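You operate a simulated robot arm through the tools that you are given. There is no shell and no other tool. Be economical: measure what you need, move in short steps, check, and stop when the job is done.

You are at the controls of a simulated two-armed robot. One attempt, no reset.

JOB
Put the green cloth on the top of the brown table. Take the green sign from the top of the purple table and put it on top of the yellow air filter there. Put the steel pulley on the belt between engines one and two. Put the orange pan on the top of the orange bench. Put one of the bottles from the top of the pink table on top of the blue box there. Take the brass plug from the top of the cream table and put it on the yellow sticker. Any order will do. Set down upright: green sign, bottle, brass plug.

The check looks at the end state, three seconds after you hand in, the way a careful person would. Anything else that was tipped, shoved, dropped, spilled or broken makes it a failure. Flat cloth is picked up by pressing the open fingertips on it (5 to 10 N) and closing them slowly along it; thin cloth reads only 2 to 8 mm in the jaws.

ROBOT AND FRAMES
Two 7-joint arms with two-finger parallel grippers on one trunk, on a base that drives. Base frame: it is fixed to the floor where the robot stands at the start and does not move with it; the origin is under the middle of the robot, x ahead of it, y to its left, z up; the surface under the hand at the start is at about z = 0.82. Lengths are in m, angles in degrees, forces in N, time in s.
The left shoulder is at the start at [0.07, 0.134, 1.151], the right one opposite. With the tool pointing down near the work surface each hand reaches from about 0.1 to 0.64 m from the robot's upright axis, wherever it stands, measured 20 degrees to its own side. Places, roughly: air filter [0.5, 2.5, 1]; belt between engines one and two [-3.7, 3.9, 0.3]; blue box [-1.25, 4.25, 1]; bottle [-1, 4.25, 1]; brass plug [-1.75, 1.25, 0.75]; green cloth (7x10x3 cm) [0.5, 0, 0.8]; green sign [0.5, 2.25, 1]; orange pan (17x18x6 cm) [0.7, 3.2, 0.9]; steel pulley (8x8x4 cm) [0.5, 3.1, 0.9]; top of the brown table [-2.2, -3.5, 0.8]; top of the orange bench [0.7, 0.1, 0.8]; yellow sticker [-1.5, 1.25, 0.75]. Payload 1.57 kg a hand.
Tool frame (each hand has its own): the origin (TCP) lies between the finger pads and is the grasp point; the fingertips stand 0.03 m ahead of it; z points along the fingers, y is the line along which they close. Largest opening 0.08 m; finger width 0.017, thickness 0.012; the body of the gripper, 0.04 by 0.082 m, starts 0.08 m behind the TCP.
Orientation is that of the tool frame in the base frame, as [roll, pitch, yaw] about the fixed x, y, z axes, in that order (R = Rz(yaw) Ry(pitch) Rx(roll)). With the fingers straight down and closing along the base's y, the tool's x points along the base's -x, its y along +y and its z along -z.

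CONTROLS
- The arms move only by the tool nudge_tool. It takes "left_plan", "right_plan" or both (then of equal length, played together; a hand with none holds still); each is a list that holds one entry, the list of rows, each a list of 7 numbers: the turn, a rotation vector about the base's x, y, z in units of 120 degrees (1.0 is 120 degrees), then the shift along the base's x, y, z in units of 200 mm (1.0 is 200 mm), then the opening in per cent of the stroke, from 0 (shut) to 100 (fully open). In form: [[[wx, wy, wz, dx, dy, dz, jaw], ...]]. A call has 1 to 8 rows; each row is the pose to reach, as a shift and turn from the pose commanded when the call began. A call with a number of a shift or a turn outside -1 to 1 is refused whole. Rows are played at 5 a second. More than 0.05 m and 8.6 degrees between two rows, or a gripper value outside its range, and nothing of the call is played. Where a pose cannot be reached the arm comes as near as it can. A force on the tool above 40 N (or 10 N above the force at the start of the call, whichever is more), or a blocked arm, ends the call early, and 0.2 s more pass. Each finger travels about 0.153 m/s and halts on what it meets, pressing with about 33 N; the grip force reading is that of the motor and also rises with nothing between the fingers. The clock runs only during rows and for 0.2 s after the last one: add rows that repeat a pose to give the fingers time. It gives the time, the measured TCP pose, the force on the tool (base axes), the opening and the grip force at its end, in the units of the frame above (readings bear some noise), with the torque about the TCP (base axes, N m) and any sound that the robot's microphone picked up.
- Cameras (640 x 400 px; columns grow to the right, rows downward): "scene" is now at [0.1299, 0.0109, 1.3648]; the picture's right is [0.13, -0.99, 0.00], its down [-0.72, -0.09, -0.69] and it looks along [0.68, 0.09, -0.72] (base axes); focal length 264 px, centre (320, 200). "left" rides on the left gripper at [0.072, 0.007, -0.122] in its tool frame; the picture's right is [-0.09, 1.00, 0.00], its down [-0.84, -0.08, -0.54] and it looks along [-0.54, -0.05, 0.84] (tool axes); focal length 238 px, centre (320, 200). "right" rides on the right gripper at [0.072, -0.007, -0.122] in its tool frame; the picture's right is [0.09, 1.00, 0.00], its down [-0.84, 0.08, -0.54] and it looks along [-0.54, 0.05, 0.84] (tool axes); focal length 238 px, centre (320, 200). There is no depth. A picture from a camera that has moved, and an enlarged one, comes with that camera's place and axes in the base frame and with its lens.
- grab_frame(camera): a new picture of that camera. No time passes.
- slide_trunk(by): slides the trunk up (or, below 0, down) by that many m; the arms and the scene camera ride with it, the base frame stays. It gives what a move gives, with no picture.
- base_move(legs): drives the robot by 1 to 6 legs, each [ahead, left, turn to the left] in m, m and degrees, along the robot's own axes; the way and the turn of a leg run together, so that a leg with both is an arc; at most 1.5 m and 180 degrees a leg. The arms and the cameras ride along, it lands a little off, and it stops where it bumps. It gives what a move gives.
- pan_tilt(pan, tilt): turns the head with the scene camera to pan (to the left, within 86 degrees either way) and tilt (down, from -29 to 69), counted from straight ahead of the robot. It gives what a move gives.
- zoom(camera, box): a new picture of the part [left, top, right, bottom] of that camera's present view, enlarged. No time passes.
- sign_off(): hands the job in; it is judged then, once.

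Go step by step. Nothing tells you exact positions but the pictures and the camera data: compare them with the known pose of the tool, close in by small moves and look again before you grip or let go. The budget is 186 turns and 174 pictures, counting those below and the enlarged ones. Unless the task says otherwise, let go and move clear before handing in.

The tools are called after "Call:" as name(argument=value, ...) on one line, values as JSON. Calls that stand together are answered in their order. nudge_tool: Moves the arms, as the interface text tells. Its arguments: {"type":"object","properties":{"left_plan":{"type":"array","items":{"type":"array","items":{"type":"array","items":{"type":"number"}}}},"right_plan":{"type":"array","items":{"type":"array","items":{"type":"array","items":{"type":"number"}}}}},"required":[]} The other tools are called the same way: slide_trunk (by) slides the trunk up or down; base_move (legs) drives the base; pan_tilt (pan, tilt) turns the head that bears the scene camera; grab_frame (camera) takes a picture; zoom (camera, box) takes an enlarged picture of a part of a camera's view; sign_off () hands the job in.

At the start:

```text
time: 0.0
left_tool_pos: [0.457, 0.2362, 1.049]
left_orientation: [180.0, 0.0, -180.0]
left_force: [-0.1, -0.1, -0.5]
left_torque: [-0.01, -0.02, -0.02]
left_width: 0.0796
left_gripper_force: 0.1
right_tool_pos: [0.4265, -0.1421, 1.0266]
right_orientation: [179.9, 0.0, -180.0]
right_force: [0.0, 0.3, 1.0]
right_torque: [0.01, -0.03, 0.01]
right_width: 0.0798
right_gripper_force: 0.0
trunk travel left (down, up): [-0.725, 0.215]
robot x, y, heading: [0.0032, 0.0021, -0.2]
head pan, tilt: [7.2, 46.3]
```

scene: 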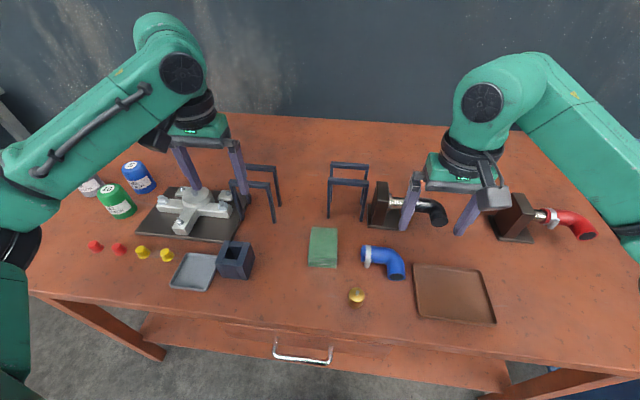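
right: 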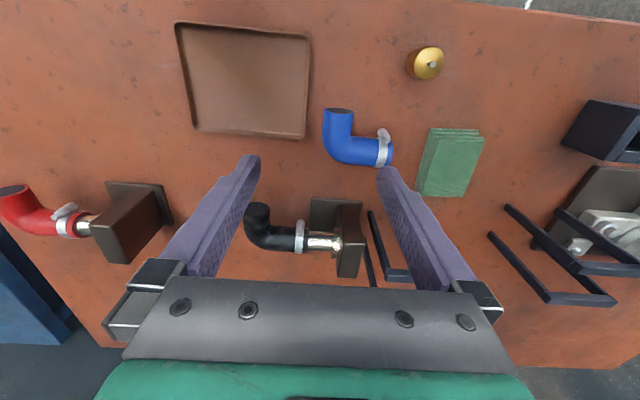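
left: 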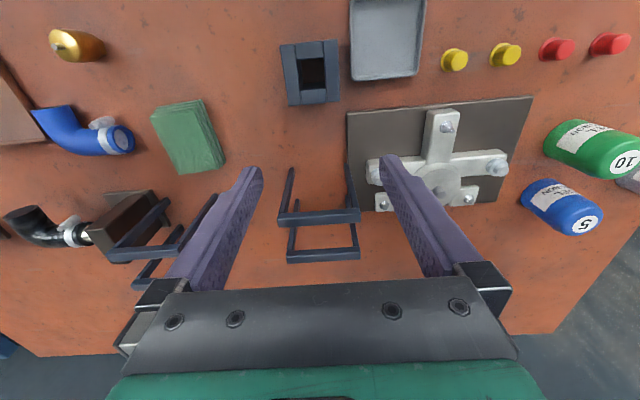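

The orange bench is in front of me and the folded cloth is near [0.47, 0.05]. I'll bring the left hand over it at a safe height and move the right hand aside.

Call:
nudge_tool(left_plan=[[[0, 0, 0, 0, -0.23, 0, 100], [0, 0, 0, 0, -0.46, 0, 100], [0, 0, 0, 0, -0.69, 0, 100], [0, 0, 0, 0, -0.9, 0, 100], [0, 0, 0, 0, -0.9, 0, 100]]], right_plan=[[[0, 0, 0, 0, -0.2, 0, 100], [0, 0, 0, 0, -0.4, 0, 100], [0, 0, 0, 0, -0.5, 0, 100], [0, 0, 0, 0, -0.5, 0, 100], [0, 0, 0, 0, -0.5, 0, 100]]])

Call:
grab_frame(camera="left")

Call:
grab_frame(camera="scene")

```text
time: 1.2
left_tool_pos: [0.4546, 0.0579, 1.048]
left_orientation: [-179.9, 0.0, -179.8]
left_force: [0.2, 0.7, 0.3]
left_torque: [-0.04, 0.03, 0.02]
left_width: 0.0799
left_gripper_force: 0.1
right_tool_pos: [0.4259, -0.2412, 1.0263]
right_orientation: [-180.0, 0.0, 179.9]
right_force: [-0.4, -0.4, 0.2]
right_torque: [-0.02, -0.02, 0.01]
right_width: 0.08
right_gripper_force: 0.0
trunk travel left (down, up): [-0.725, 0.215]
robot x, y, heading: [0.0018, 0.0014, 0.2]
head pan, tilt: [7.2, 46.3]
```

```text
170 pictures are left
camera left: at [0.3819, 0.0641, 1.1687], right [0.09, 1.0, 0.0], down [0.84, -0.08, 0.54], along [0.54, -0.05, -0.84], focal length 238 px, centre (320, 200)
```

left: 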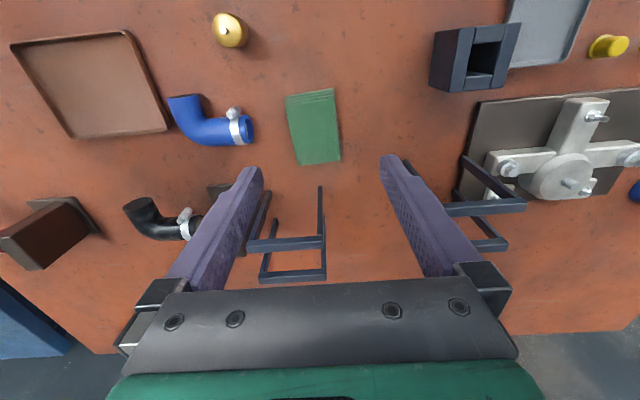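

```text
169 pictures are left
camera scene: at [0.1297, 0.0119, 1.3648], right [0.13, -0.99, 0.0], down [-0.72, -0.09, -0.69], along [0.68, 0.09, -0.72], focal length 264 px, centre (320, 200)
```

scene: 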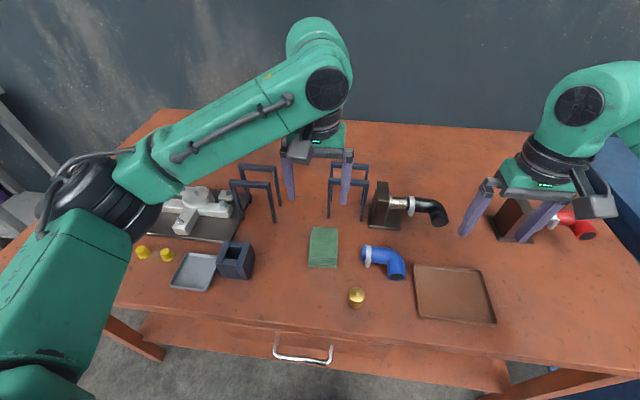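

The cloth's centre works out at about [0.477, 0.048], lying square with the jaws. I'll move over it and go down in steps.

Call:
nudge_tool(left_plan=[[[0, 0, 0, 0.11, -0.05, 0, 100], [0, 0, 0, 0.11, -0.05, -0.24, 100], [0, 0, 0, 0.11, -0.05, -0.48, 100], [0, 0, 0, 0.11, -0.05, -0.68, 100], [0, 0, 0, 0.11, -0.05, -0.68, 100]]])

Call:
grab_frame(camera="left")

Call:
grab_frame(camera="scene")

```text
time: 2.4
left_tool_pos: [0.4788, 0.0474, 0.9113]
left_orientation: [-179.9, 0.1, 180.0]
left_force: [0.5, -0.1, -0.2]
left_torque: [0.0, -0.03, 0.01]
left_width: 0.0798
left_gripper_force: 0.0
right_tool_pos: [0.4257, -0.2412, 1.0274]
right_orientation: [-180.0, 0.0, 180.0]
right_force: [-0.7, 0.1, -0.2]
right_torque: [-0.04, -0.02, -0.01]
right_width: 0.0801
right_gripper_force: 0.1
trunk travel left (down, up): [-0.725, 0.215]
robot x, y, heading: [-0.0018, -0.0019, 0.1]
head pan, tilt: [7.2, 46.3]
```

```text
168 pictures are left
camera left: at [0.4054, 0.0546, 1.033], right [0.09, 1.0, 0.0], down [0.84, -0.08, 0.54], along [0.54, -0.05, -0.84], focal length 238 px, centre (320, 200)
```

left: 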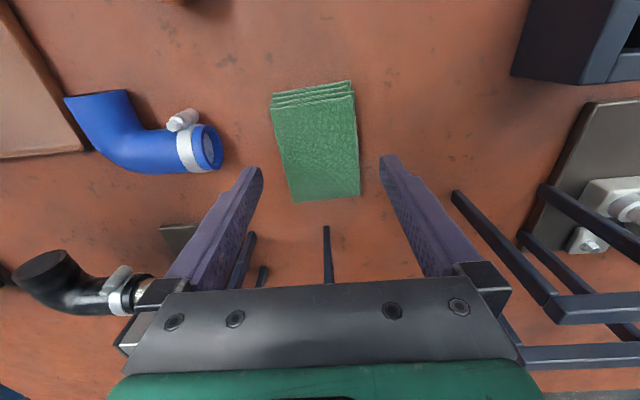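

```text
167 pictures are left
camera scene: at [0.1296, 0.0112, 1.3648], right [0.13, -0.99, 0.0], down [-0.72, -0.09, -0.69], along [0.69, 0.09, -0.72], focal length 264 px, centre (320, 200)
```

scene: 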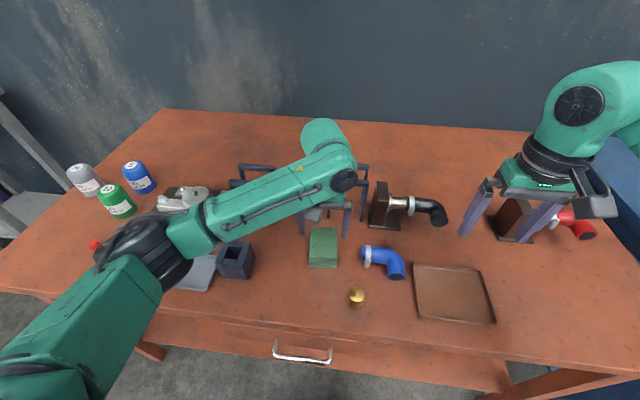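

The jaws straddle the cloth. I'll go down until the tips are just above the bench, then look.

Call:
nudge_tool(left_plan=[[[0, 0, 0, 0, 0, -0.15, 100], [0, 0, 0, 0, 0, -0.27, 100], [0, 0, 0, 0, 0, -0.27, 100]]])

Call:
grab_frame(camera="left")

```text
time: 3.2
left_tool_pos: [0.479, 0.0491, 0.8586]
left_orientation: [180.0, -0.1, -179.9]
left_force: [-0.2, 0.8, 0.0]
left_torque: [0.03, -0.02, -0.01]
left_width: 0.08
left_gripper_force: 0.1
right_tool_pos: [0.4252, -0.2414, 1.0261]
right_orientation: [179.9, 0.1, 180.0]
right_force: [-0.3, 0.2, -0.5]
right_torque: [0.01, -0.02, -0.01]
right_width: 0.0799
right_gripper_force: 0.0
trunk travel left (down, up): [-0.725, 0.215]
robot x, y, heading: [0.0008, -0.0006, 0.0]
head pan, tilt: [7.2, 46.3]
```

```text
166 pictures are left
camera left: at [0.4071, 0.0561, 0.9789], right [0.09, 1.0, 0.0], down [0.84, -0.08, 0.54], along [0.54, -0.05, -0.84], focal length 238 px, centre (320, 200)
```

left: 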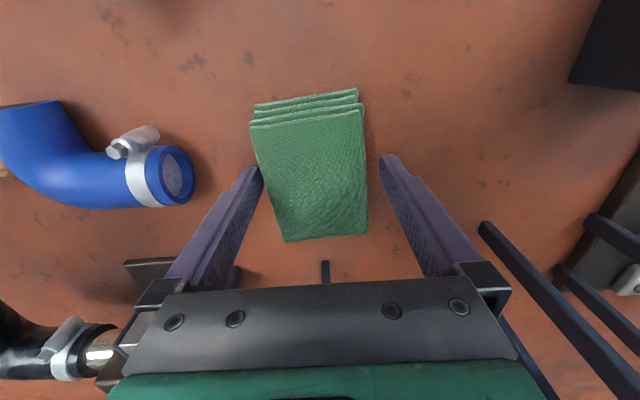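

The tips are beside the cloth. I'll close slowly and then lift a little.

Call:
nudge_tool(left_plan=[[[0, 0, 0, 0, 0, -0.02, 80], [0, 0, 0, 0, 0, -0.02, 60], [0, 0, 0, 0, 0, -0.02, 40], [0, 0, 0, 0, 0, -0.02, 20], [0, 0, 0, 0, 0, -0.02, 0], [0, 0, 0, 0, 0, -0.02, 0], [0, 0, 0, 0, 0, 0.1, 0], [0, 0, 0, 0, 0, 0.25, 0]]])

Call:
grab_frame(camera="left")

```text
time: 5.0
left_tool_pos: [0.4786, 0.0466, 0.908]
left_orientation: [-180.0, -0.3, 180.0]
left_force: [-0.1, 0.2, -0.4]
left_torque: [-0.01, 0.02, 0.01]
left_width: 0.0651
left_gripper_force: 32.8
right_tool_pos: [0.4248, -0.2424, 1.0277]
right_orientation: [-179.9, 0.0, 180.0]
right_force: [-0.4, -0.3, 0.4]
right_torque: [-0.01, 0.0, 0.02]
right_width: 0.0802
right_gripper_force: 0.0
trunk travel left (down, up): [-0.725, 0.215]
robot x, y, heading: [0.0022, 0.0012, -0.3]
head pan, tilt: [7.2, 46.3]
```

```text
165 pictures are left
camera left: at [0.4062, 0.054, 1.0293], right [0.09, 1.0, 0.0], down [0.84, -0.08, 0.54], along [0.54, -0.05, -0.84], focal length 238 px, centre (320, 200)
```

left: 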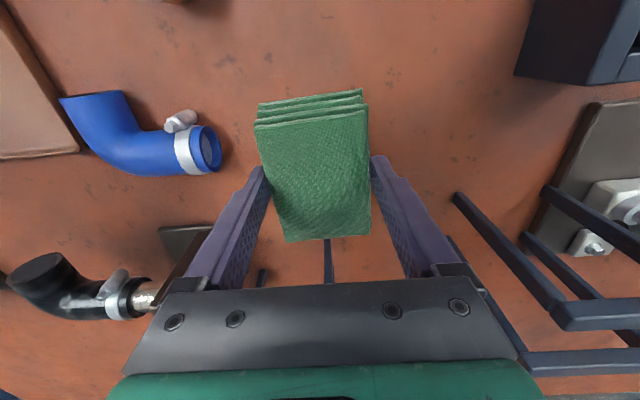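

The cloth is held firmly at 65 mm. I'll lift clear and pull both arms in, then look around before I drive.

Call:
nudge_tool(left_plan=[[[0, 0, 0, 0, 0, 0.25, 0], [0, 0, 0, 0, 0, 0.5, 0], [0, 0, 0, 0, 0.1, 0.75, 0], [0, 0, 0, -0.2, 0.3, 0.8, 0], [0, 0, 0, -0.4, 0.5, 0.8, 0], [0, 0, 0, -0.6, 0.6, 0.8, 0]]], right_plan=[[[0, 0, 0, 0, 0, 0.1, 100], [0, 0, 0, 0, 0, 0.2, 100], [0, 0, 0, 0, 0, 0.2, 100], [0, 0, 0, -0.2, 0, 0.2, 100], [0, 0, 0, -0.4, 0.1, 0.2, 100], [0, 0, 0, -0.4, 0.2, 0.2, 100]]])

Call:
pan_tilt(pan=-86, tilt=25)

Call:
grab_frame(camera="scene")

Call:
pan_tilt(pan=80, tilt=25)

Call:
grab_frame(camera="scene")

```text
refused: row 3 steps farther than a row can; nothing moved
```

```text
time: 6.7
left_tool_pos: [0.4798, 0.0464, 0.9089]
left_orientation: [180.0, -0.1, -180.0]
left_force: [-0.7, 0.7, -0.1]
left_torque: [0.0, -0.02, -0.01]
left_width: 0.0652
left_gripper_force: 33.1
right_tool_pos: [0.4269, -0.2397, 1.0266]
right_orientation: [179.9, 0.1, 179.9]
right_force: [0.0, -0.5, 0.6]
right_torque: [-0.02, -0.01, -0.03]
right_width: 0.0801
right_gripper_force: 0.1
trunk travel left (down, up): [-0.725, 0.215]
robot x, y, heading: [0.0053, 0.0014, -0.1]
head pan, tilt: [-85.9, 25.0]
```

```text
164 pictures are left
camera scene: at [0.0571, -0.0912, 1.3972], right [-1.0, -0.07, 0.0], down [-0.03, 0.42, -0.91], along [0.06, -0.9, -0.42], focal length 264 px, centre (320, 200)
```

scene: 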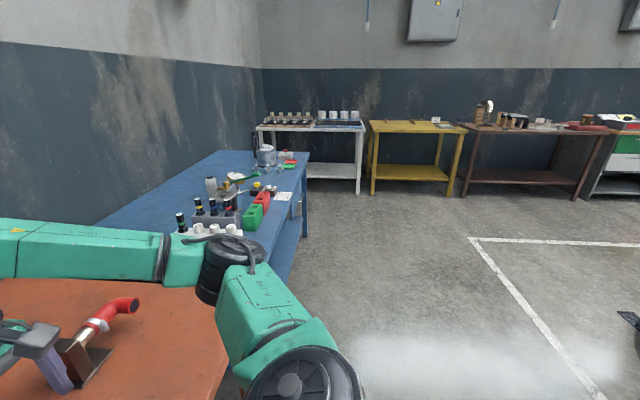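

```text
time: 9.2
left_tool_pos: [0.4794, 0.0466, 0.9082]
left_orientation: [-180.0, 0.1, 180.0]
left_force: [0.3, -0.5, -0.5]
left_torque: [0.01, 0.0, 0.01]
left_width: 0.0654
left_gripper_force: 32.9
right_tool_pos: [0.4265, -0.2409, 1.0269]
right_orientation: [180.0, -0.1, 180.0]
right_force: [0.2, 0.5, 0.6]
right_torque: [-0.02, 0.01, 0.03]
right_width: 0.0799
right_gripper_force: 0.0
trunk travel left (down, up): [-0.725, 0.215]
robot x, y, heading: [0.0018, 0.0003, 0.1]
head pan, tilt: [80.0, 25.0]
```

```text
163 pictures are left
camera scene: at [0.0665, 0.0915, 1.3972], right [0.98, -0.17, 0.0], down [-0.07, -0.42, -0.91], along [0.16, 0.89, -0.42], focal length 264 px, centre (320, 200)
```

scene: 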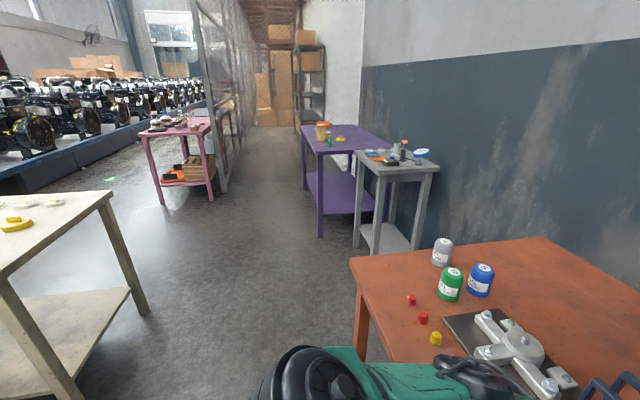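

The brown table is the fourth one along the far wall at -y. I'll lift and tuck the arms first.

Call:
nudge_tool(left_plan=[[[0, 0, 0, 0, 0, 0.22, 0], [0, 0, 0, 0, 0, 0.44, 0], [0, 0, 0, 0, 0.05, 0.66, 0], [0, 0, 0, -0.15, 0.2, 0.7, 0], [0, 0, 0, -0.3, 0.35, 0.7, 0], [0, 0, 0, -0.45, 0.5, 0.7, 0], [0, 0, 0, -0.6, 0.6, 0.7, 0]]], right_plan=[[[0, 0, 0, 0, 0, 0.1, 100], [0, 0, 0, 0, 0, 0.2, 100], [0, 0, 0, 0, 0, 0.2, 100], [0, 0, 0, -0.15, 0, 0.2, 100], [0, 0, 0, -0.3, 0.1, 0.2, 100], [0, 0, 0, -0.35, 0.2, 0.2, 100], [0, 0, 0, -0.4, 0.2, 0.2, 100]]])

Call:
base_move(legs=[[-0.6, 0, 0], [0, 0, -120]])

Call:
pan_tilt(pan=0, tilt=25)

Call:
grab_frame(camera="scene")

```text
time: 10.8
left_tool_pos: [0.3556, 0.1657, 1.0492]
left_orientation: [-179.9, 0.1, 180.0]
left_force: [-0.1, 0.0, -0.8]
left_torque: [0.01, -0.04, 0.03]
left_width: 0.0652
left_gripper_force: 33.0
right_tool_pos: [0.345, -0.2011, 1.0679]
right_orientation: [180.0, 0.1, 180.0]
right_force: [-0.6, 0.1, 0.0]
right_torque: [-0.03, -0.01, 0.05]
right_width: 0.0801
right_gripper_force: 0.1
trunk travel left (down, up): [-0.725, 0.215]
robot x, y, heading: [0.0008, 0.0008, 0.2]
head pan, tilt: [80.0, 25.0]
```

```text
time: 19.2
left_tool_pos: [-0.6504, -0.3873, 1.0472]
left_orientation: [-179.9, 0.1, 58.0]
left_force: [-0.7, 0.4, 0.0]
left_torque: [0.0, 0.01, 0.01]
left_width: 0.0649
left_gripper_force: 33.5
right_tool_pos: [-0.9526, -0.1813, 1.0666]
right_orientation: [179.9, 0.1, 57.9]
right_force: [-0.1, -0.1, -0.8]
right_torque: [-0.01, -0.01, 0.0]
right_width: 0.0801
right_gripper_force: 0.1
trunk travel left (down, up): [-0.725, 0.215]
robot x, y, heading: [-0.5959, 0.0063, -122.1]
head pan, tilt: [80.0, 25.0]
```

```text
time: 20.8
left_tool_pos: [-0.65, -0.3867, 1.0477]
left_orientation: [-180.0, 0.0, 58.0]
left_force: [0.4, 1.1, -0.1]
left_torque: [0.01, -0.01, 0.0]
left_width: 0.065
left_gripper_force: 32.8
right_tool_pos: [-0.9537, -0.1819, 1.0671]
right_orientation: [-180.0, -0.1, 57.8]
right_force: [-0.2, 0.7, -0.2]
right_torque: [0.0, -0.03, 0.02]
right_width: 0.0801
right_gripper_force: 0.1
trunk travel left (down, up): [-0.725, 0.215]
robot x, y, heading: [-0.598, 0.0057, -122.0]
head pan, tilt: [0.0, 25.0]
```

```text
162 pictures are left
camera scene: at [-0.6741, -0.115, 1.3972], right [-0.85, 0.53, 0.0], down [0.22, 0.36, -0.91], along [-0.48, -0.77, -0.42], focal length 264 px, centre (320, 200)
```

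scene: 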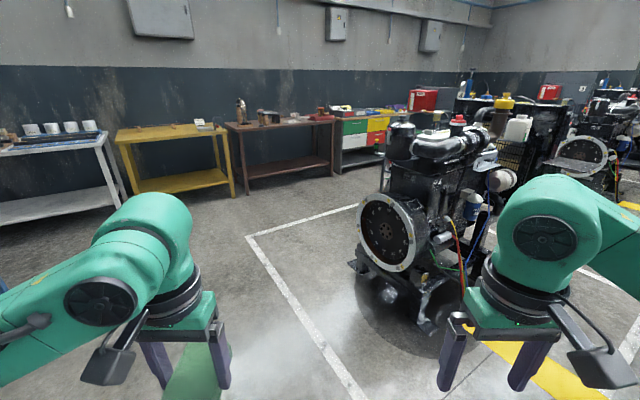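

There is an engine to my right near [-1.8, -1.2], so I'll go around it: down the -y aisle first, then sideways to the brown table.

Call:
base_move(legs=[[0, 0, 32], [1.3, 0, 0], [1.15, 0, 0], [0, -1.5, 0]])

Call:
pan_tilt(pan=0, tilt=35)

Call:
grab_frame(camera="scene")

```text
time: 41.5
left_tool_pos: [-1.974, -2.7953, 1.0483]
left_orientation: [-179.9, 0.0, 89.1]
left_force: [-0.3, 0.3, 0.1]
left_torque: [-0.01, -0.01, -0.02]
left_width: 0.065
left_gripper_force: 33.6
right_tool_pos: [-2.3416, -2.7771, 1.0672]
right_orientation: [-180.0, 0.0, 89.2]
right_force: [-0.2, -0.7, -0.4]
right_torque: [-0.01, -0.01, 0.03]
right_width: 0.0799
right_gripper_force: 0.1
trunk travel left (down, up): [-0.725, 0.215]
robot x, y, heading: [-2.1343, -2.4344, -91.0]
head pan, tilt: [0.0, 25.0]
```

```text
time: 42.2
left_tool_pos: [-1.9741, -2.7962, 1.0486]
left_orientation: [180.0, 0.0, 89.1]
left_force: [-0.5, 0.9, -1.7]
left_torque: [0.01, 0.0, 0.02]
left_width: 0.0648
left_gripper_force: 32.7
right_tool_pos: [-2.3392, -2.7767, 1.0662]
right_orientation: [180.0, 0.0, 89.2]
right_force: [-0.4, 0.0, 0.2]
right_torque: [0.0, 0.02, 0.03]
right_width: 0.0798
right_gripper_force: 0.0
trunk travel left (down, up): [-0.725, 0.215]
robot x, y, heading: [-2.1342, -2.4366, -90.7]
head pan, tilt: [0.0, 35.0]
```

```text
161 pictures are left
camera scene: at [-2.1366, -2.5713, 1.3815], right [-1.0, 0.01, 0.0], down [0.01, 0.57, -0.82], along [-0.01, -0.82, -0.57], focal length 264 px, centre (320, 200)
```

scene: 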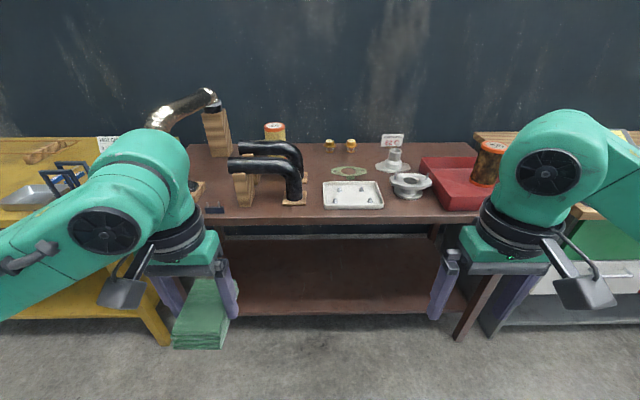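

I'm lined up with the brown table, whose front edge is near y = -3.28. I'll move closer and look for a free patch for the 7x10 cm cloth.

Call:
base_move(legs=[[0.45, 0, 0]])

Call:
pan_tilt(pan=0, tilt=45)

Call:
grab_frame(camera="scene")

```text
time: 45.0
left_tool_pos: [-1.9799, -3.2476, 1.0484]
left_orientation: [-180.0, 0.1, 89.2]
left_force: [-0.7, 0.1, 0.1]
left_torque: [-0.03, 0.01, 0.02]
left_width: 0.0648
left_gripper_force: 33.0
right_tool_pos: [-2.346, -3.2292, 1.0671]
right_orientation: [180.0, 0.0, 89.2]
right_force: [-0.1, -0.3, -0.3]
right_torque: [-0.02, 0.03, 0.03]
right_width: 0.0803
right_gripper_force: 0.0
trunk travel left (down, up): [-0.725, 0.215]
robot x, y, heading: [-2.1396, -2.8881, -90.7]
head pan, tilt: [0.0, 35.0]
```

```text
time: 45.7
left_tool_pos: [-1.9811, -3.2467, 1.0477]
left_orientation: [-179.9, 0.0, 89.1]
left_force: [0.1, 0.3, 0.6]
left_torque: [0.02, -0.01, 0.0]
left_width: 0.0649
left_gripper_force: 33.3
right_tool_pos: [-2.3474, -3.2307, 1.0662]
right_orientation: [180.0, 0.1, 89.2]
right_force: [-0.1, 0.2, 0.4]
right_torque: [0.0, -0.01, 0.02]
right_width: 0.0802
right_gripper_force: 0.1
trunk travel left (down, up): [-0.725, 0.215]
robot x, y, heading: [-2.1409, -2.8857, -90.9]
head pan, tilt: [0.0, 45.0]
```

```text
160 pictures are left
camera scene: at [-2.1429, -3.0173, 1.3666], right [-1.0, 0.01, 0.0], down [0.01, 0.71, -0.71], along [-0.01, -0.71, -0.71], focal length 264 px, centre (320, 200)
```

scene: 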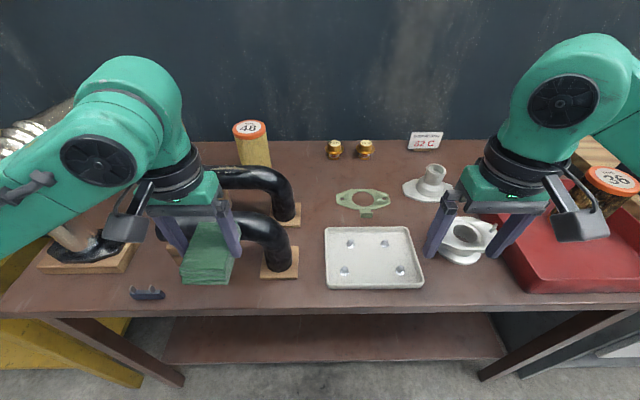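

The clearest spot I can reach is the front strip between the white tray and the red tray, around [-2.47, -3.30]. I'll back off, raise the right hand, slide sideways and look from there.

Call:
nudge_tool(right_plan=[[[0, 0, 0, 0, 0.2, 0.2, 100], [0, 0, 0, 0, 0.4, 0.4, 100], [0, 0, 0, 0, 0.5, 0.6, 100], [0, 0, 0, 0, 0.5, 0.7, 100]]])

Call:
base_move(legs=[[-0.15, 0, 0], [0, -0.47, 0]])

Call:
grab_frame(camera="scene")

```text
refused: row 1 steps farther than a row can; nothing moved
```

```text
time: 49.5
left_tool_pos: [-2.4492, -3.0901, 1.0488]
left_orientation: [180.0, -0.1, 89.3]
left_force: [0.2, -0.3, -0.8]
left_torque: [0.04, 0.0, -0.01]
left_width: 0.0652
left_gripper_force: 33.3
right_tool_pos: [-2.8143, -3.0737, 1.0665]
right_orientation: [180.0, 0.0, 89.2]
right_force: [-0.3, 0.1, -0.8]
right_torque: [0.0, 0.03, -0.02]
right_width: 0.0802
right_gripper_force: 0.0
trunk travel left (down, up): [-0.725, 0.215]
robot x, y, heading: [-2.6093, -2.7306, -90.7]
head pan, tilt: [0.0, 45.0]
```

```text
159 pictures are left
camera scene: at [-2.6106, -2.8598, 1.3666], right [-1.0, 0.01, 0.0], down [0.01, 0.71, -0.71], along [-0.01, -0.71, -0.71], focal length 264 px, centre (320, 200)
```

scene: 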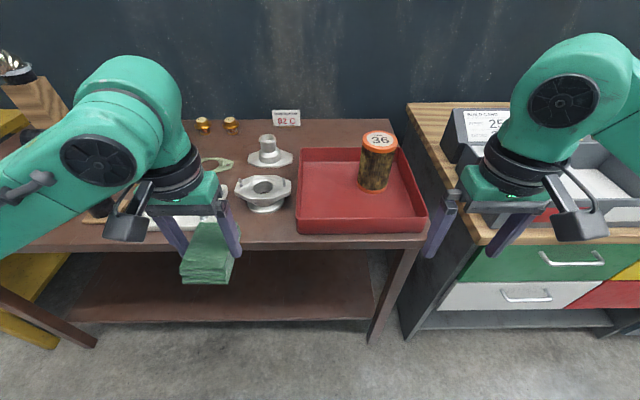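

The free strip spans x -2.38 to -2.55 and y -3.26 to -3.37. The cloth must lie with its long side along x, so I'll turn the left hand a quarter turn and raise the right hand out of the way.

Call:
nudge_tool(left_plan=[[[0, 0, 0.07, 0, 0, 0, 0], [0, 0, 0.14, 0, 0, 0, 0], [0, 0, 0.21, 0, 0, 0, 0], [0, 0, 0.28, 0, 0, 0, 0], [0, 0, 0.35, 0, 0, 0, 0], [0, 0, 0.42, 0, 0, 0, 0]]], right_plan=[[[0, 0, 0, 0, 0.1, 0.2, 100], [0, 0, 0, 0, 0.2, 0.4, 100], [0, 0, 0, 0, 0.3, 0.6, 100], [0, 0, 0, 0, 0.4, 0.7, 100], [0, 0, 0, 0, 0.5, 0.7, 100], [0, 0, 0, 0, 0.5, 0.7, 100]]])

Call:
nudge_tool(left_plan=[[[0, 0, 0.07, 0, 0, 0, 0], [0, 0, 0.14, 0, 0, 0, 0], [0, 0, 0.21, 0, 0, 0, 0], [0, 0, 0.28, 0, 0, 0, 0], [0, 0, 0.33, 0, 0, 0, 0], [0, 0, 0.33, 0, 0, 0, 0]]])

Call:
base_move(legs=[[0.12, 0, 0]])

Call:
grab_frame(camera="scene")

Call:
grab_frame(camera="left")

```text
time: 50.9
left_tool_pos: [-2.4495, -3.0914, 1.0482]
left_orientation: [-180.0, 0.1, 139.8]
left_force: [0.2, -0.8, -0.4]
left_torque: [0.02, -0.03, 0.03]
left_width: 0.0652
left_gripper_force: 32.9
right_tool_pos: [-2.8145, -2.974, 1.2061]
right_orientation: [179.9, 0.0, 89.3]
right_force: [0.1, 0.3, 0.4]
right_torque: [0.0, 0.0, 0.01]
right_width: 0.0801
right_gripper_force: 0.1
trunk travel left (down, up): [-0.725, 0.215]
robot x, y, heading: [-2.6137, -2.733, -91.0]
head pan, tilt: [0.0, 45.0]
```

```text
time: 52.3
left_tool_pos: [-2.4499, -3.0913, 1.0478]
left_orientation: [-180.0, 0.0, 179.4]
left_force: [-0.2, -0.5, 0.2]
left_torque: [0.02, 0.01, -0.01]
left_width: 0.0649
left_gripper_force: 32.5
right_tool_pos: [-2.8147, -2.9735, 1.2047]
right_orientation: [180.0, 0.0, 89.2]
right_force: [-0.7, 0.2, -0.2]
right_torque: [0.01, 0.02, 0.04]
right_width: 0.08
right_gripper_force: 0.2
trunk travel left (down, up): [-0.725, 0.215]
robot x, y, heading: [-2.6077, -2.73, -90.7]
head pan, tilt: [0.0, 45.0]
```

```text
time: 53.5
left_tool_pos: [-2.4526, -3.2099, 1.0494]
left_orientation: [-179.9, 0.0, 179.4]
left_force: [-0.3, -0.1, -0.5]
left_torque: [0.03, 0.0, 0.01]
left_width: 0.065
left_gripper_force: 32.7
right_tool_pos: [-2.8163, -3.0933, 1.2074]
right_orientation: [180.0, 0.2, 89.2]
right_force: [-0.2, 0.4, 0.1]
right_torque: [-0.03, 0.0, 0.03]
right_width: 0.08
right_gripper_force: 0.1
trunk travel left (down, up): [-0.725, 0.215]
robot x, y, heading: [-2.6103, -2.8495, -90.8]
head pan, tilt: [0.0, 45.0]
```

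```text
158 pictures are left
camera scene: at [-2.6131, -2.979, 1.3669], right [-1.0, 0.01, 0.0], down [0.01, 0.71, -0.71], along [-0.01, -0.71, -0.71], focal length 264 px, centre (320, 200)
```

scene: 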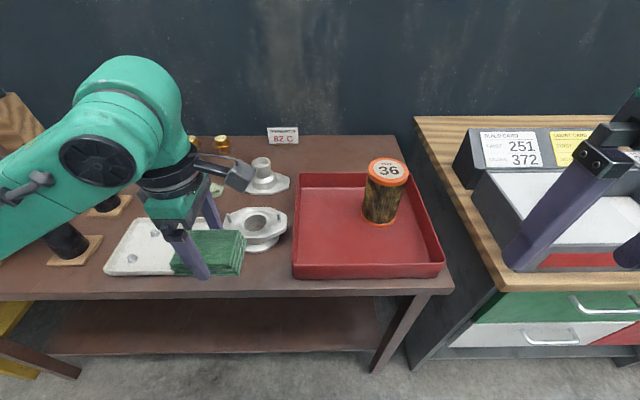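

```text
157 pictures are left
camera left: at [-2.5231, -3.2014, 1.1695], right [0.1, 0.99, 0.0], down [0.84, -0.09, 0.54], along [0.54, -0.06, -0.84], focal length 238 px, centre (320, 200)
```

left: 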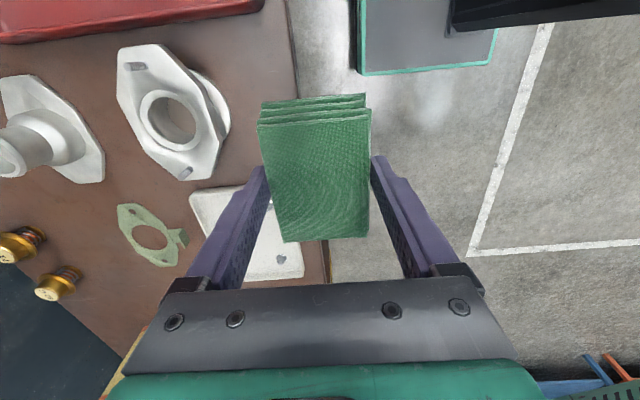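

From the left camera the edge is at y = -3.242 and the funnel base is at about y = -3.335. The best cloth centre is about [-2.405, -3.285]. I'll move over it and part of the way down.

Call:
nudge_tool(left_plan=[[[0, 0, 0, 0.12, -0.19, 0, 0], [0, 0, 0, 0.238, -0.375, 0, 0], [0, 0, 0, 0.238, -0.375, -0.22, 0], [0, 0, 0, 0.238, -0.375, -0.44, 0], [0, 0, 0, 0.238, -0.375, -0.66, 0], [0, 0, 0, 0.238, -0.375, -0.78, 0], [0, 0, 0, 0.238, -0.375, -0.78, 0]]])

Call:
grab_frame(camera="left")

Call:
grab_frame(camera="scene")

```text
time: 55.1
left_tool_pos: [-2.4061, -3.2857, 0.8956]
left_orientation: [-179.4, 0.0, 179.2]
left_force: [-2.8, -7.9, 24.7]
left_torque: [0.28, -0.47, -0.21]
left_width: 0.065
left_gripper_force: 33.1
right_tool_pos: [-2.8185, -3.0914, 1.2062]
right_orientation: [179.8, 0.2, 89.2]
right_force: [0.0, 0.9, -0.3]
right_torque: [-0.02, -0.05, 0.01]
right_width: 0.0803
right_gripper_force: 0.1
trunk travel left (down, up): [-0.725, 0.215]
robot x, y, heading: [-2.6152, -2.8504, -90.7]
head pan, tilt: [0.0, 45.0]
```

```text
156 pictures are left
camera left: at [-2.4784, -3.276, 1.0155], right [0.11, 0.99, -0.01], down [0.84, -0.08, 0.54], along [0.54, -0.06, -0.84], focal length 238 px, centre (320, 200)
```

left: 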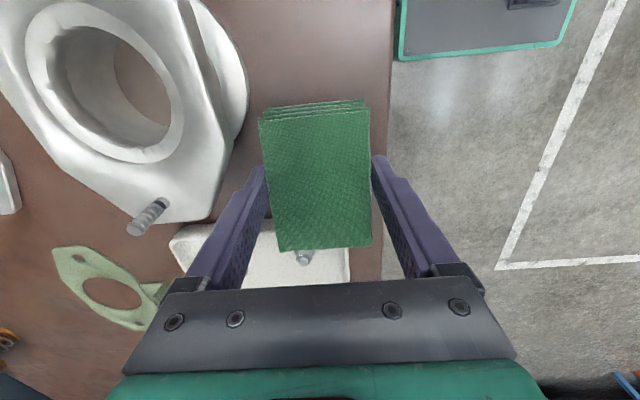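

```text
155 pictures are left
camera scene: at [-2.6158, -2.978, 1.3672], right [-1.0, 0.01, 0.0], down [0.01, 0.71, -0.71], along [-0.01, -0.71, -0.71], focal length 264 px, centre (320, 200)
```

scene: 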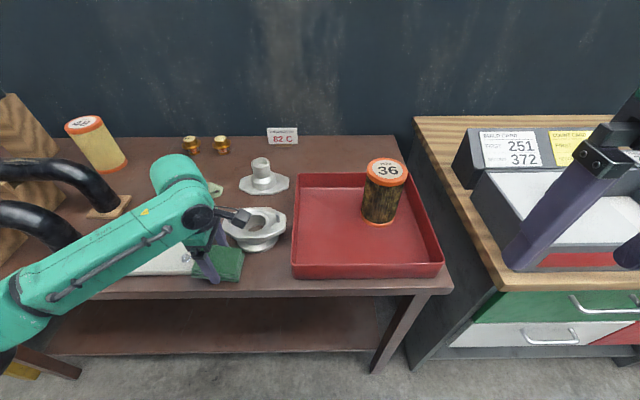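

I've touched something early, at 25 N. The cloth's end probably lies over the edge of the white tray, so I'll raise it, shift away from the tray and look again.

Call:
nudge_tool(left_plan=[[[0, 0, 0, 0, 0, 0.1, 0], [0, 0, 0, 0, 0, 0.2, 0], [0, 0, 0, -0.1, 0.02, 0.2, 0], [0, 0, 0, -0.175, 0.025, 0.2, 0], [0, 0, 0, -0.175, 0.025, 0.2, 0]]])

Call:
grab_frame(camera="left")

Call:
zoom(camera="scene", box=[100, 180, 340, 330])

```text
time: 56.3
left_tool_pos: [-2.4406, -3.28, 0.9319]
left_orientation: [180.0, 0.0, 179.3]
left_force: [0.0, -0.3, -1.4]
left_torque: [0.02, -0.02, -0.01]
left_width: 0.0651
left_gripper_force: 33.0
right_tool_pos: [-2.8157, -3.0938, 1.2062]
right_orientation: [-180.0, 0.1, 89.3]
right_force: [1.0, 0.7, 0.0]
right_torque: [0.0, 0.01, 0.02]
right_width: 0.0801
right_gripper_force: 0.0
trunk travel left (down, up): [-0.725, 0.215]
robot x, y, heading: [-2.6091, -2.8482, -90.8]
head pan, tilt: [0.0, 45.0]
```

```text
154 pictures are left
camera left: at [-2.5122, -3.2715, 1.0526], right [0.1, 0.99, 0.0], down [0.84, -0.09, 0.54], along [0.54, -0.06, -0.84], focal length 238 px, centre (320, 200)
```

left: 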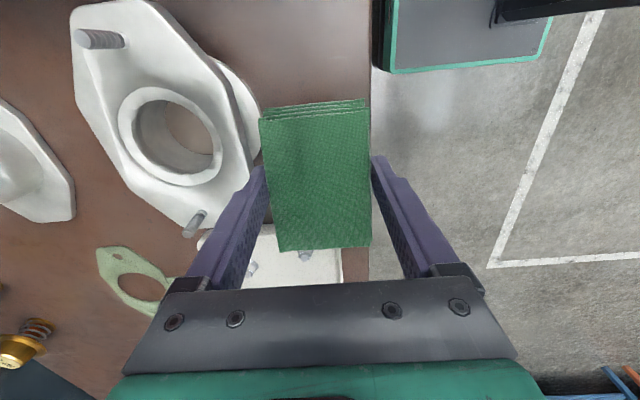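

```text
2.67 times, centred on (220, 255) of scene
camera zoom: at [-2.6129, -2.9803, 1.3667], right [-1.0, 0.01, 0.0], down [0.01, 0.71, -0.71], along [-0.01, -0.71, -0.71], focal length 703 px, centre (587, 53)
```

zoom: 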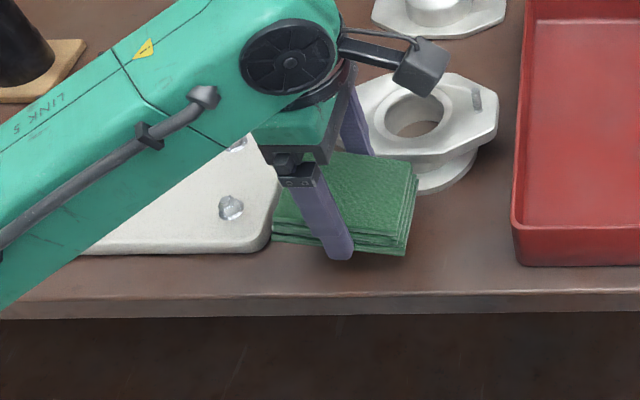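

Now the cloth hangs clear of the tray, whose edge is at x = -2.36, and sits between the table edge and the funnel. I'll shift slightly and lower gently.

Call:
nudge_tool(left_plan=[[[0, 0, 0, 0.045, 0.015, 0, 0], [0, 0, 0, 0.045, 0.015, -0.1, 0], [0, 0, 0, 0.045, 0.015, -0.19, 0], [0, 0, 0, 0.045, 0.015, -0.22, 0], [0, 0, 0, 0.045, 0.015, -0.25, 0], [0, 0, 0, 0.045, 0.015, -0.27, 0]]])

Call:
grab_frame(camera="left")

Call:
zoom(camera="scene", box=[100, 180, 340, 330])

```text
time: 57.7
left_tool_pos: [-2.4289, -3.2771, 0.8804]
left_orientation: [-179.5, 0.1, 179.4]
left_force: [11.4, -7.5, 36.4]
left_torque: [0.77, 0.71, 0.03]
left_width: 0.0649
left_gripper_force: 32.6
right_tool_pos: [-2.8155, -3.0904, 1.208]
right_orientation: [180.0, 0.1, 89.3]
right_force: [0.1, -0.4, 0.4]
right_torque: [0.01, 0.04, 0.05]
right_width: 0.0799
right_gripper_force: 0.1
trunk travel left (down, up): [-0.725, 0.215]
robot x, y, heading: [-2.6126, -2.8466, -90.7]
head pan, tilt: [0.0, 45.0]
```

```text
152 pictures are left
camera left: at [-2.5005, -3.2682, 1.0008], right [0.1, 0.99, -0.01], down [0.84, -0.08, 0.54], along [0.54, -0.06, -0.84], focal length 238 px, centre (320, 200)
```

left: 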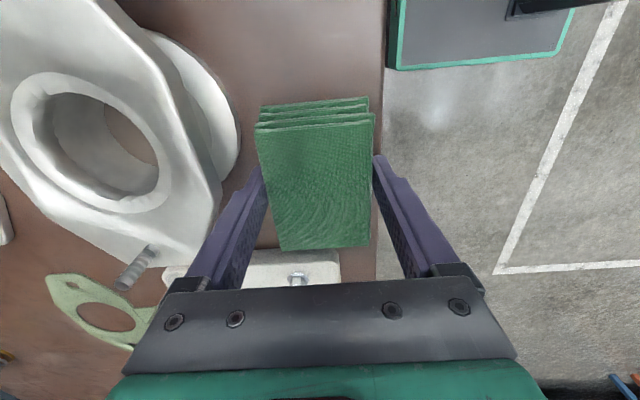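

```text
2.67 times, centred on (220, 255) of scene
camera zoom: at [-2.6126, -2.9776, 1.3673], right [-1.0, 0.01, 0.0], down [0.01, 0.71, -0.71], along [-0.01, -0.71, -0.71], focal length 703 px, centre (587, 53)
```

zoom: 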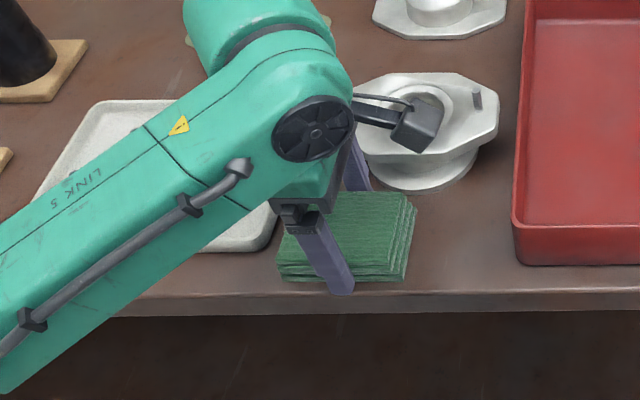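

The cloth is pressed flat on the table and within its edge. I'll ease the pressure, open just a little, and rise.

Call:
nudge_tool(left_plan=[[[0, 0, 0, 0, 0, 0.012, 0], [0, 0, 0, 0, 0, 0.012, 88], [0, 0, 0, 0, 0, 0.012, 93], [0, 0, 0, 0, 0, 0.012, 93], [0, 0, 0, 0, 0, 0.1, 93], [0, 0, 0, 0, 0, 0.25, 93], [0, 0, 0, 0, 0, 0.45, 93], [0, 0, 0, 0, 0, 0.68, 93]]])

Call:
grab_frame(camera="left")

```text
time: 59.5
left_tool_pos: [-2.4309, -3.2777, 1.0145]
left_orientation: [-180.0, 0.1, 179.3]
left_force: [0.5, 0.6, 0.3]
left_torque: [0.01, 0.01, -0.03]
left_width: 0.0741
left_gripper_force: 0.0
right_tool_pos: [-2.8162, -3.0941, 1.2055]
right_orientation: [179.9, 0.1, 89.2]
right_force: [-0.6, -0.2, -1.0]
right_torque: [0.02, 0.0, 0.01]
right_width: 0.0802
right_gripper_force: 0.0
trunk travel left (down, up): [-0.725, 0.215]
robot x, y, heading: [-2.6113, -2.8527, -90.8]
head pan, tilt: [0.0, 45.0]
```

```text
150 pictures are left
camera left: at [-2.5034, -3.2693, 1.135], right [0.11, 0.99, 0.0], down [0.84, -0.09, 0.54], along [0.54, -0.06, -0.84], focal length 238 px, centre (320, 200)
```

left: 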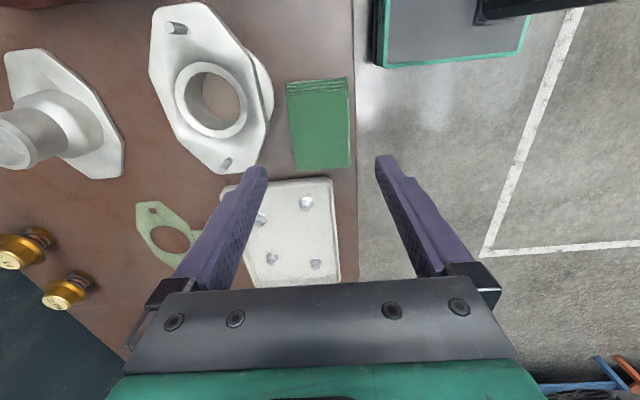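

The cloth lies flat on the brown table and its neighbours are undisturbed. I'll turn the hand back and drive to the cream table near [-1.65, 1.25].

Call:
nudge_tool(left_plan=[[[0, 0, -0.07, 0, 0.1, 0.1, 100], [0, 0, -0.14, 0, 0.2, 0.2, 100], [0, 0, -0.21, 0, 0.3, 0.3, 100], [0, 0, -0.28, 0, 0.4, 0.4, 100], [0, 0, -0.35, 0, 0.4, 0.4, 100], [0, 0, -0.42, 0, 0.4, 0.4, 100]]])

Call:
nudge_tool(left_plan=[[[0, 0, -0.07, 0, 0, 0, 100], [0, 0, -0.14, 0, 0, 0, 100], [0, 0, -0.21, 0, 0, 0, 100], [0, 0, -0.28, 0, 0, 0, 100], [0, 0, -0.33, 0, 0, 0, 100]]])

Call:
base_move(legs=[[-0.4, 0, 0], [0, 1.0, 0], [0, 0.95, 0], [0, 0, 180], [1.2, 0, 0], [1.0, 0, 0]])

Call:
pan_tilt(pan=30, tilt=25)

Call:
grab_frame(camera="scene")

```text
time: 60.9
left_tool_pos: [-2.4293, -3.1974, 1.0938]
left_orientation: [-180.0, 0.0, 128.7]
left_force: [0.2, -0.3, 0.4]
left_torque: [0.01, -0.03, 0.0]
left_width: 0.0801
left_gripper_force: 0.1
right_tool_pos: [-2.815, -3.0949, 1.2064]
right_orientation: [-180.0, 0.0, 89.2]
right_force: [0.1, 0.1, 0.2]
right_torque: [0.0, 0.02, 0.0]
right_width: 0.0801
right_gripper_force: 0.0
trunk travel left (down, up): [-0.725, 0.215]
robot x, y, heading: [-2.6088, -2.8506, -90.8]
head pan, tilt: [0.0, 45.0]
```

```text
time: 62.1
left_tool_pos: [-2.4288, -3.1979, 1.095]
left_orientation: [180.0, 0.0, 89.2]
left_force: [1.1, -0.2, 0.4]
left_torque: [0.02, 0.03, -0.01]
left_width: 0.0798
left_gripper_force: 0.2
right_tool_pos: [-2.8155, -3.0944, 1.2059]
right_orientation: [180.0, 0.0, 89.3]
right_force: [-0.1, -0.8, -0.1]
right_torque: [0.01, -0.02, -0.01]
right_width: 0.08
right_gripper_force: 0.0
trunk travel left (down, up): [-0.725, 0.215]
robot x, y, heading: [-2.6134, -2.8524, -90.8]
head pan, tilt: [0.0, 45.0]
```

```text
time: 91.7
left_tool_pos: [-0.7749, 0.1025, 1.0935]
left_orientation: [-180.0, 0.0, -92.3]
left_force: [-0.2, 0.6, 0.7]
left_torque: [-0.03, -0.02, 0.03]
left_width: 0.0801
left_gripper_force: 0.1
right_tool_pos: [-0.391, -0.0097, 1.2065]
right_orientation: [-179.9, 0.1, -92.3]
right_force: [0.0, -0.5, -0.2]
right_torque: [-0.01, 0.02, 0.0]
right_width: 0.0799
right_gripper_force: 0.1
trunk travel left (down, up): [-0.725, 0.215]
robot x, y, heading: [-0.5984, -0.2517, 87.8]
head pan, tilt: [0.0, 45.0]
```

```text
time: 92.7
left_tool_pos: [-0.7749, 0.1047, 1.0951]
left_orientation: [180.0, 0.0, -92.4]
left_force: [-0.1, -0.6, 0.2]
left_torque: [0.02, 0.02, -0.03]
left_width: 0.0801
left_gripper_force: 0.0
right_tool_pos: [-0.3919, -0.0095, 1.2061]
right_orientation: [180.0, 0.1, -92.2]
right_force: [-0.2, -0.8, 0.6]
right_torque: [0.01, 0.02, -0.04]
right_width: 0.0798
right_gripper_force: 0.1
trunk travel left (down, up): [-0.725, 0.215]
robot x, y, heading: [-0.6048, -0.2475, 87.6]
head pan, tilt: [30.0, 25.0]
```

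```text
149 pictures are left
camera scene: at [-0.6435, -0.116, 1.3972], right [0.89, 0.46, 0.0], down [0.2, -0.37, -0.91], along [-0.42, 0.8, -0.42], focal length 264 px, centre (320, 200)
```

scene: 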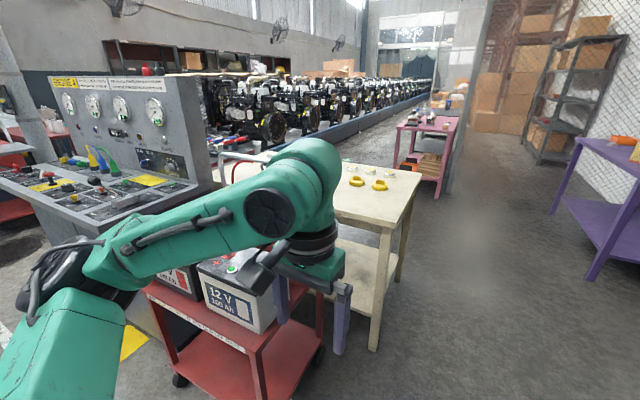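

A red battery cart stands in front of the cream table on the -y side. I'll drive up the aisle beside the table and look across it.

Call:
base_move(legs=[[0, -0.3, 2], [1.5, 0, 0]])

Call:
pan_tilt(pan=84, tilt=30)

Call:
grab_frame(camera="scene")

```text
time: 101.7
left_tool_pos: [-0.4907, 1.592, 1.0947]
left_orientation: [-180.0, -0.1, -89.7]
left_force: [-0.1, 0.2, -0.4]
left_torque: [0.01, -0.03, -0.01]
left_width: 0.08
left_gripper_force: 0.0
right_tool_pos: [-0.103, 1.4948, 1.2072]
right_orientation: [-180.0, 0.1, -89.7]
right_force: [0.4, 0.1, -0.7]
right_torque: [0.0, 0.03, 0.01]
right_width: 0.08
right_gripper_force: 0.0
trunk travel left (down, up): [-0.725, 0.215]
robot x, y, heading: [-0.3044, 1.2459, 90.4]
head pan, tilt: [30.0, 25.0]
```

```text
time: 103.0
left_tool_pos: [-0.4907, 1.5919, 1.0941]
left_orientation: [-180.0, 0.0, -89.8]
left_force: [0.1, -0.3, -0.2]
left_torque: [0.02, -0.01, 0.01]
left_width: 0.0803
left_gripper_force: 0.1
right_tool_pos: [-0.1023, 1.4953, 1.2063]
right_orientation: [-179.9, -0.1, -89.7]
right_force: [1.0, 1.0, 0.4]
right_torque: [-0.05, -0.02, 0.02]
right_width: 0.0801
right_gripper_force: 0.1
trunk travel left (down, up): [-0.725, 0.215]
robot x, y, heading: [-0.3014, 1.2463, 90.5]
head pan, tilt: [84.0, 30.0]
```

```text
148 pictures are left
camera scene: at [-0.3925, 1.3073, 1.3893], right [0.1, 0.99, 0.0], down [0.5, -0.05, -0.87], along [-0.86, 0.09, -0.5], focal length 264 px, centre (320, 200)
```

scene: 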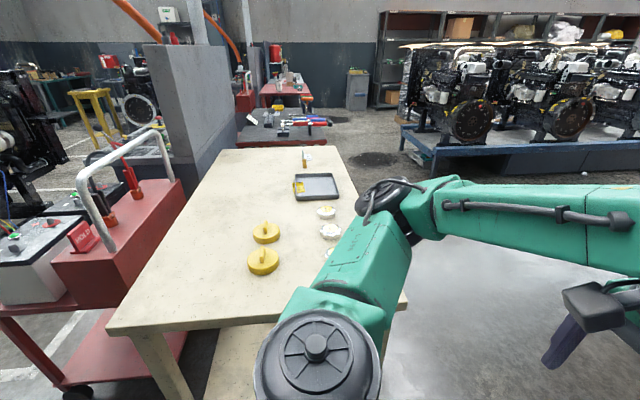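

The cream table spans x -0.88 to -2.24 and y 0.80 to 1.63. The plug and tray are best reached from its free +y side, so I'll drive around there.

Call:
base_move(legs=[[1.1, 0, 0], [0, 1.35, 0], [0, 0, 180], [0.2, 0, 0]])

Call:
pan_tilt(pan=0, tilt=40)

Call:
grab_frame(camera="scene")

```text
time: 123.5
left_tool_pos: [-1.4536, 1.7935, 1.0943]
left_orientation: [-180.0, 0.2, 91.7]
left_force: [1.0, 0.9, -0.2]
left_torque: [0.0, 0.01, 0.01]
left_width: 0.0799
left_gripper_force: 0.1
right_tool_pos: [-1.8454, 1.8815, 1.2073]
right_orientation: [-180.0, 0.2, 91.7]
right_force: [0.2, -0.1, -0.2]
right_torque: [-0.03, 0.02, 0.03]
right_width: 0.0801
right_gripper_force: 0.0
trunk travel left (down, up): [-0.725, 0.215]
robot x, y, heading: [-1.6524, 2.1336, -88.2]
head pan, tilt: [84.0, 30.0]
```

```text
time: 125.1
left_tool_pos: [-1.4546, 1.7916, 1.0936]
left_orientation: [-179.9, 0.0, 91.6]
left_force: [-0.3, 0.5, -0.5]
left_torque: [-0.04, -0.01, 0.01]
left_width: 0.08
left_gripper_force: 0.2
right_tool_pos: [-1.8445, 1.8797, 1.2063]
right_orientation: [179.9, 0.2, 91.7]
right_force: [-0.2, -0.7, -0.2]
right_torque: [0.03, 0.02, 0.0]
right_width: 0.0801
right_gripper_force: 0.1
trunk travel left (down, up): [-0.725, 0.215]
robot x, y, heading: [-1.6497, 2.131, -88.2]
head pan, tilt: [0.0, 40.0]
```

```text
147 pictures are left
camera scene: at [-1.6469, 1.9976, 1.3739], right [-1.0, -0.03, 0.0], down [-0.02, 0.64, -0.77], along [0.02, -0.77, -0.64], focal length 264 px, centre (320, 200)
```

scene: 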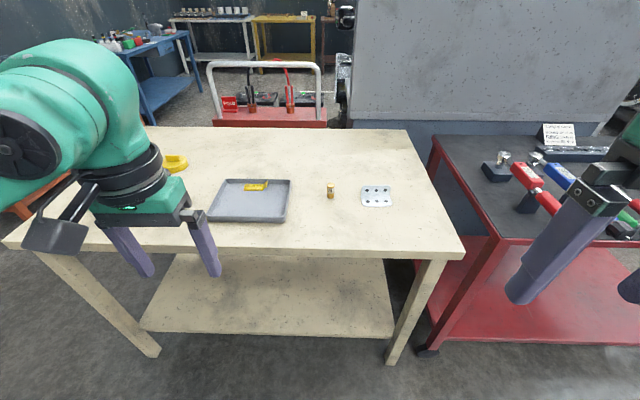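

The plug stands near [-1.67, 1.23] and the yellow sticker is in the gray tray near [-1.38, 1.18]. I'll move in close, lower the trunk a little and use the right hand.

Call:
base_move(legs=[[0, 0.13, -1.8], [0.3, 0, 0]])

Call:
slide_trunk(by=-0.07)

Call:
pan_tilt(pan=0, tilt=45)

Call:
grab_frame(camera="scene")

```text
time: 128.0
left_tool_pos: [-1.3359, 1.4896, 1.0941]
left_orientation: [-180.0, 0.1, 90.0]
left_force: [0.3, 0.3, -0.8]
left_torque: [-0.02, -0.03, 0.02]
left_width: 0.08
left_gripper_force: 0.1
right_tool_pos: [-1.7233, 1.5876, 1.2071]
right_orientation: [180.0, 0.1, 90.0]
right_force: [0.6, 0.1, 0.3]
right_torque: [-0.02, -0.01, 0.0]
right_width: 0.0797
right_gripper_force: 0.1
trunk travel left (down, up): [-0.725, 0.215]
robot x, y, heading: [-1.5249, 1.8308, -90.0]
head pan, tilt: [0.0, 40.0]
```

```text
time: 129.1
left_tool_pos: [-1.3357, 1.4879, 1.0248]
left_orientation: [180.0, 0.0, 90.0]
left_force: [1.2, -0.7, 0.2]
left_torque: [0.02, 0.01, 0.0]
left_width: 0.08
left_gripper_force: 0.0
right_tool_pos: [-1.7243, 1.5869, 1.1365]
right_orientation: [180.0, 0.1, 90.0]
right_force: [1.0, -0.9, 0.3]
right_torque: [0.03, 0.01, 0.0]
right_width: 0.0799
right_gripper_force: 0.2
trunk travel left (down, up): [-0.655, 0.285]
robot x, y, heading: [-1.5217, 1.8306, -89.7]
head pan, tilt: [0.0, 40.0]
```

```text
time: 129.8
left_tool_pos: [-1.3369, 1.4865, 1.0244]
left_orientation: [180.0, 0.1, 90.0]
left_force: [-0.2, -0.3, -0.1]
left_torque: [0.03, 0.0, 0.04]
left_width: 0.0798
left_gripper_force: 0.1
right_tool_pos: [-1.7236, 1.5852, 1.136]
right_orientation: [180.0, 0.2, 90.0]
right_force: [0.5, 0.7, 0.7]
right_torque: [0.02, -0.02, 0.01]
right_width: 0.08
right_gripper_force: 0.1
trunk travel left (down, up): [-0.655, 0.285]
robot x, y, heading: [-1.526, 1.8301, -90.0]
head pan, tilt: [0.0, 45.0]
```

```text
146 pictures are left
camera scene: at [-1.5222, 1.7021, 1.2967], right [-1.0, 0.0, 0.0], down [0.0, 0.71, -0.71], along [0.0, -0.71, -0.71], focal length 264 px, centre (320, 200)
```

scene: 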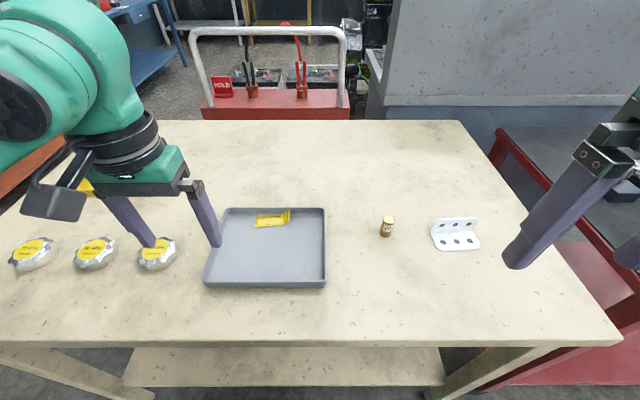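

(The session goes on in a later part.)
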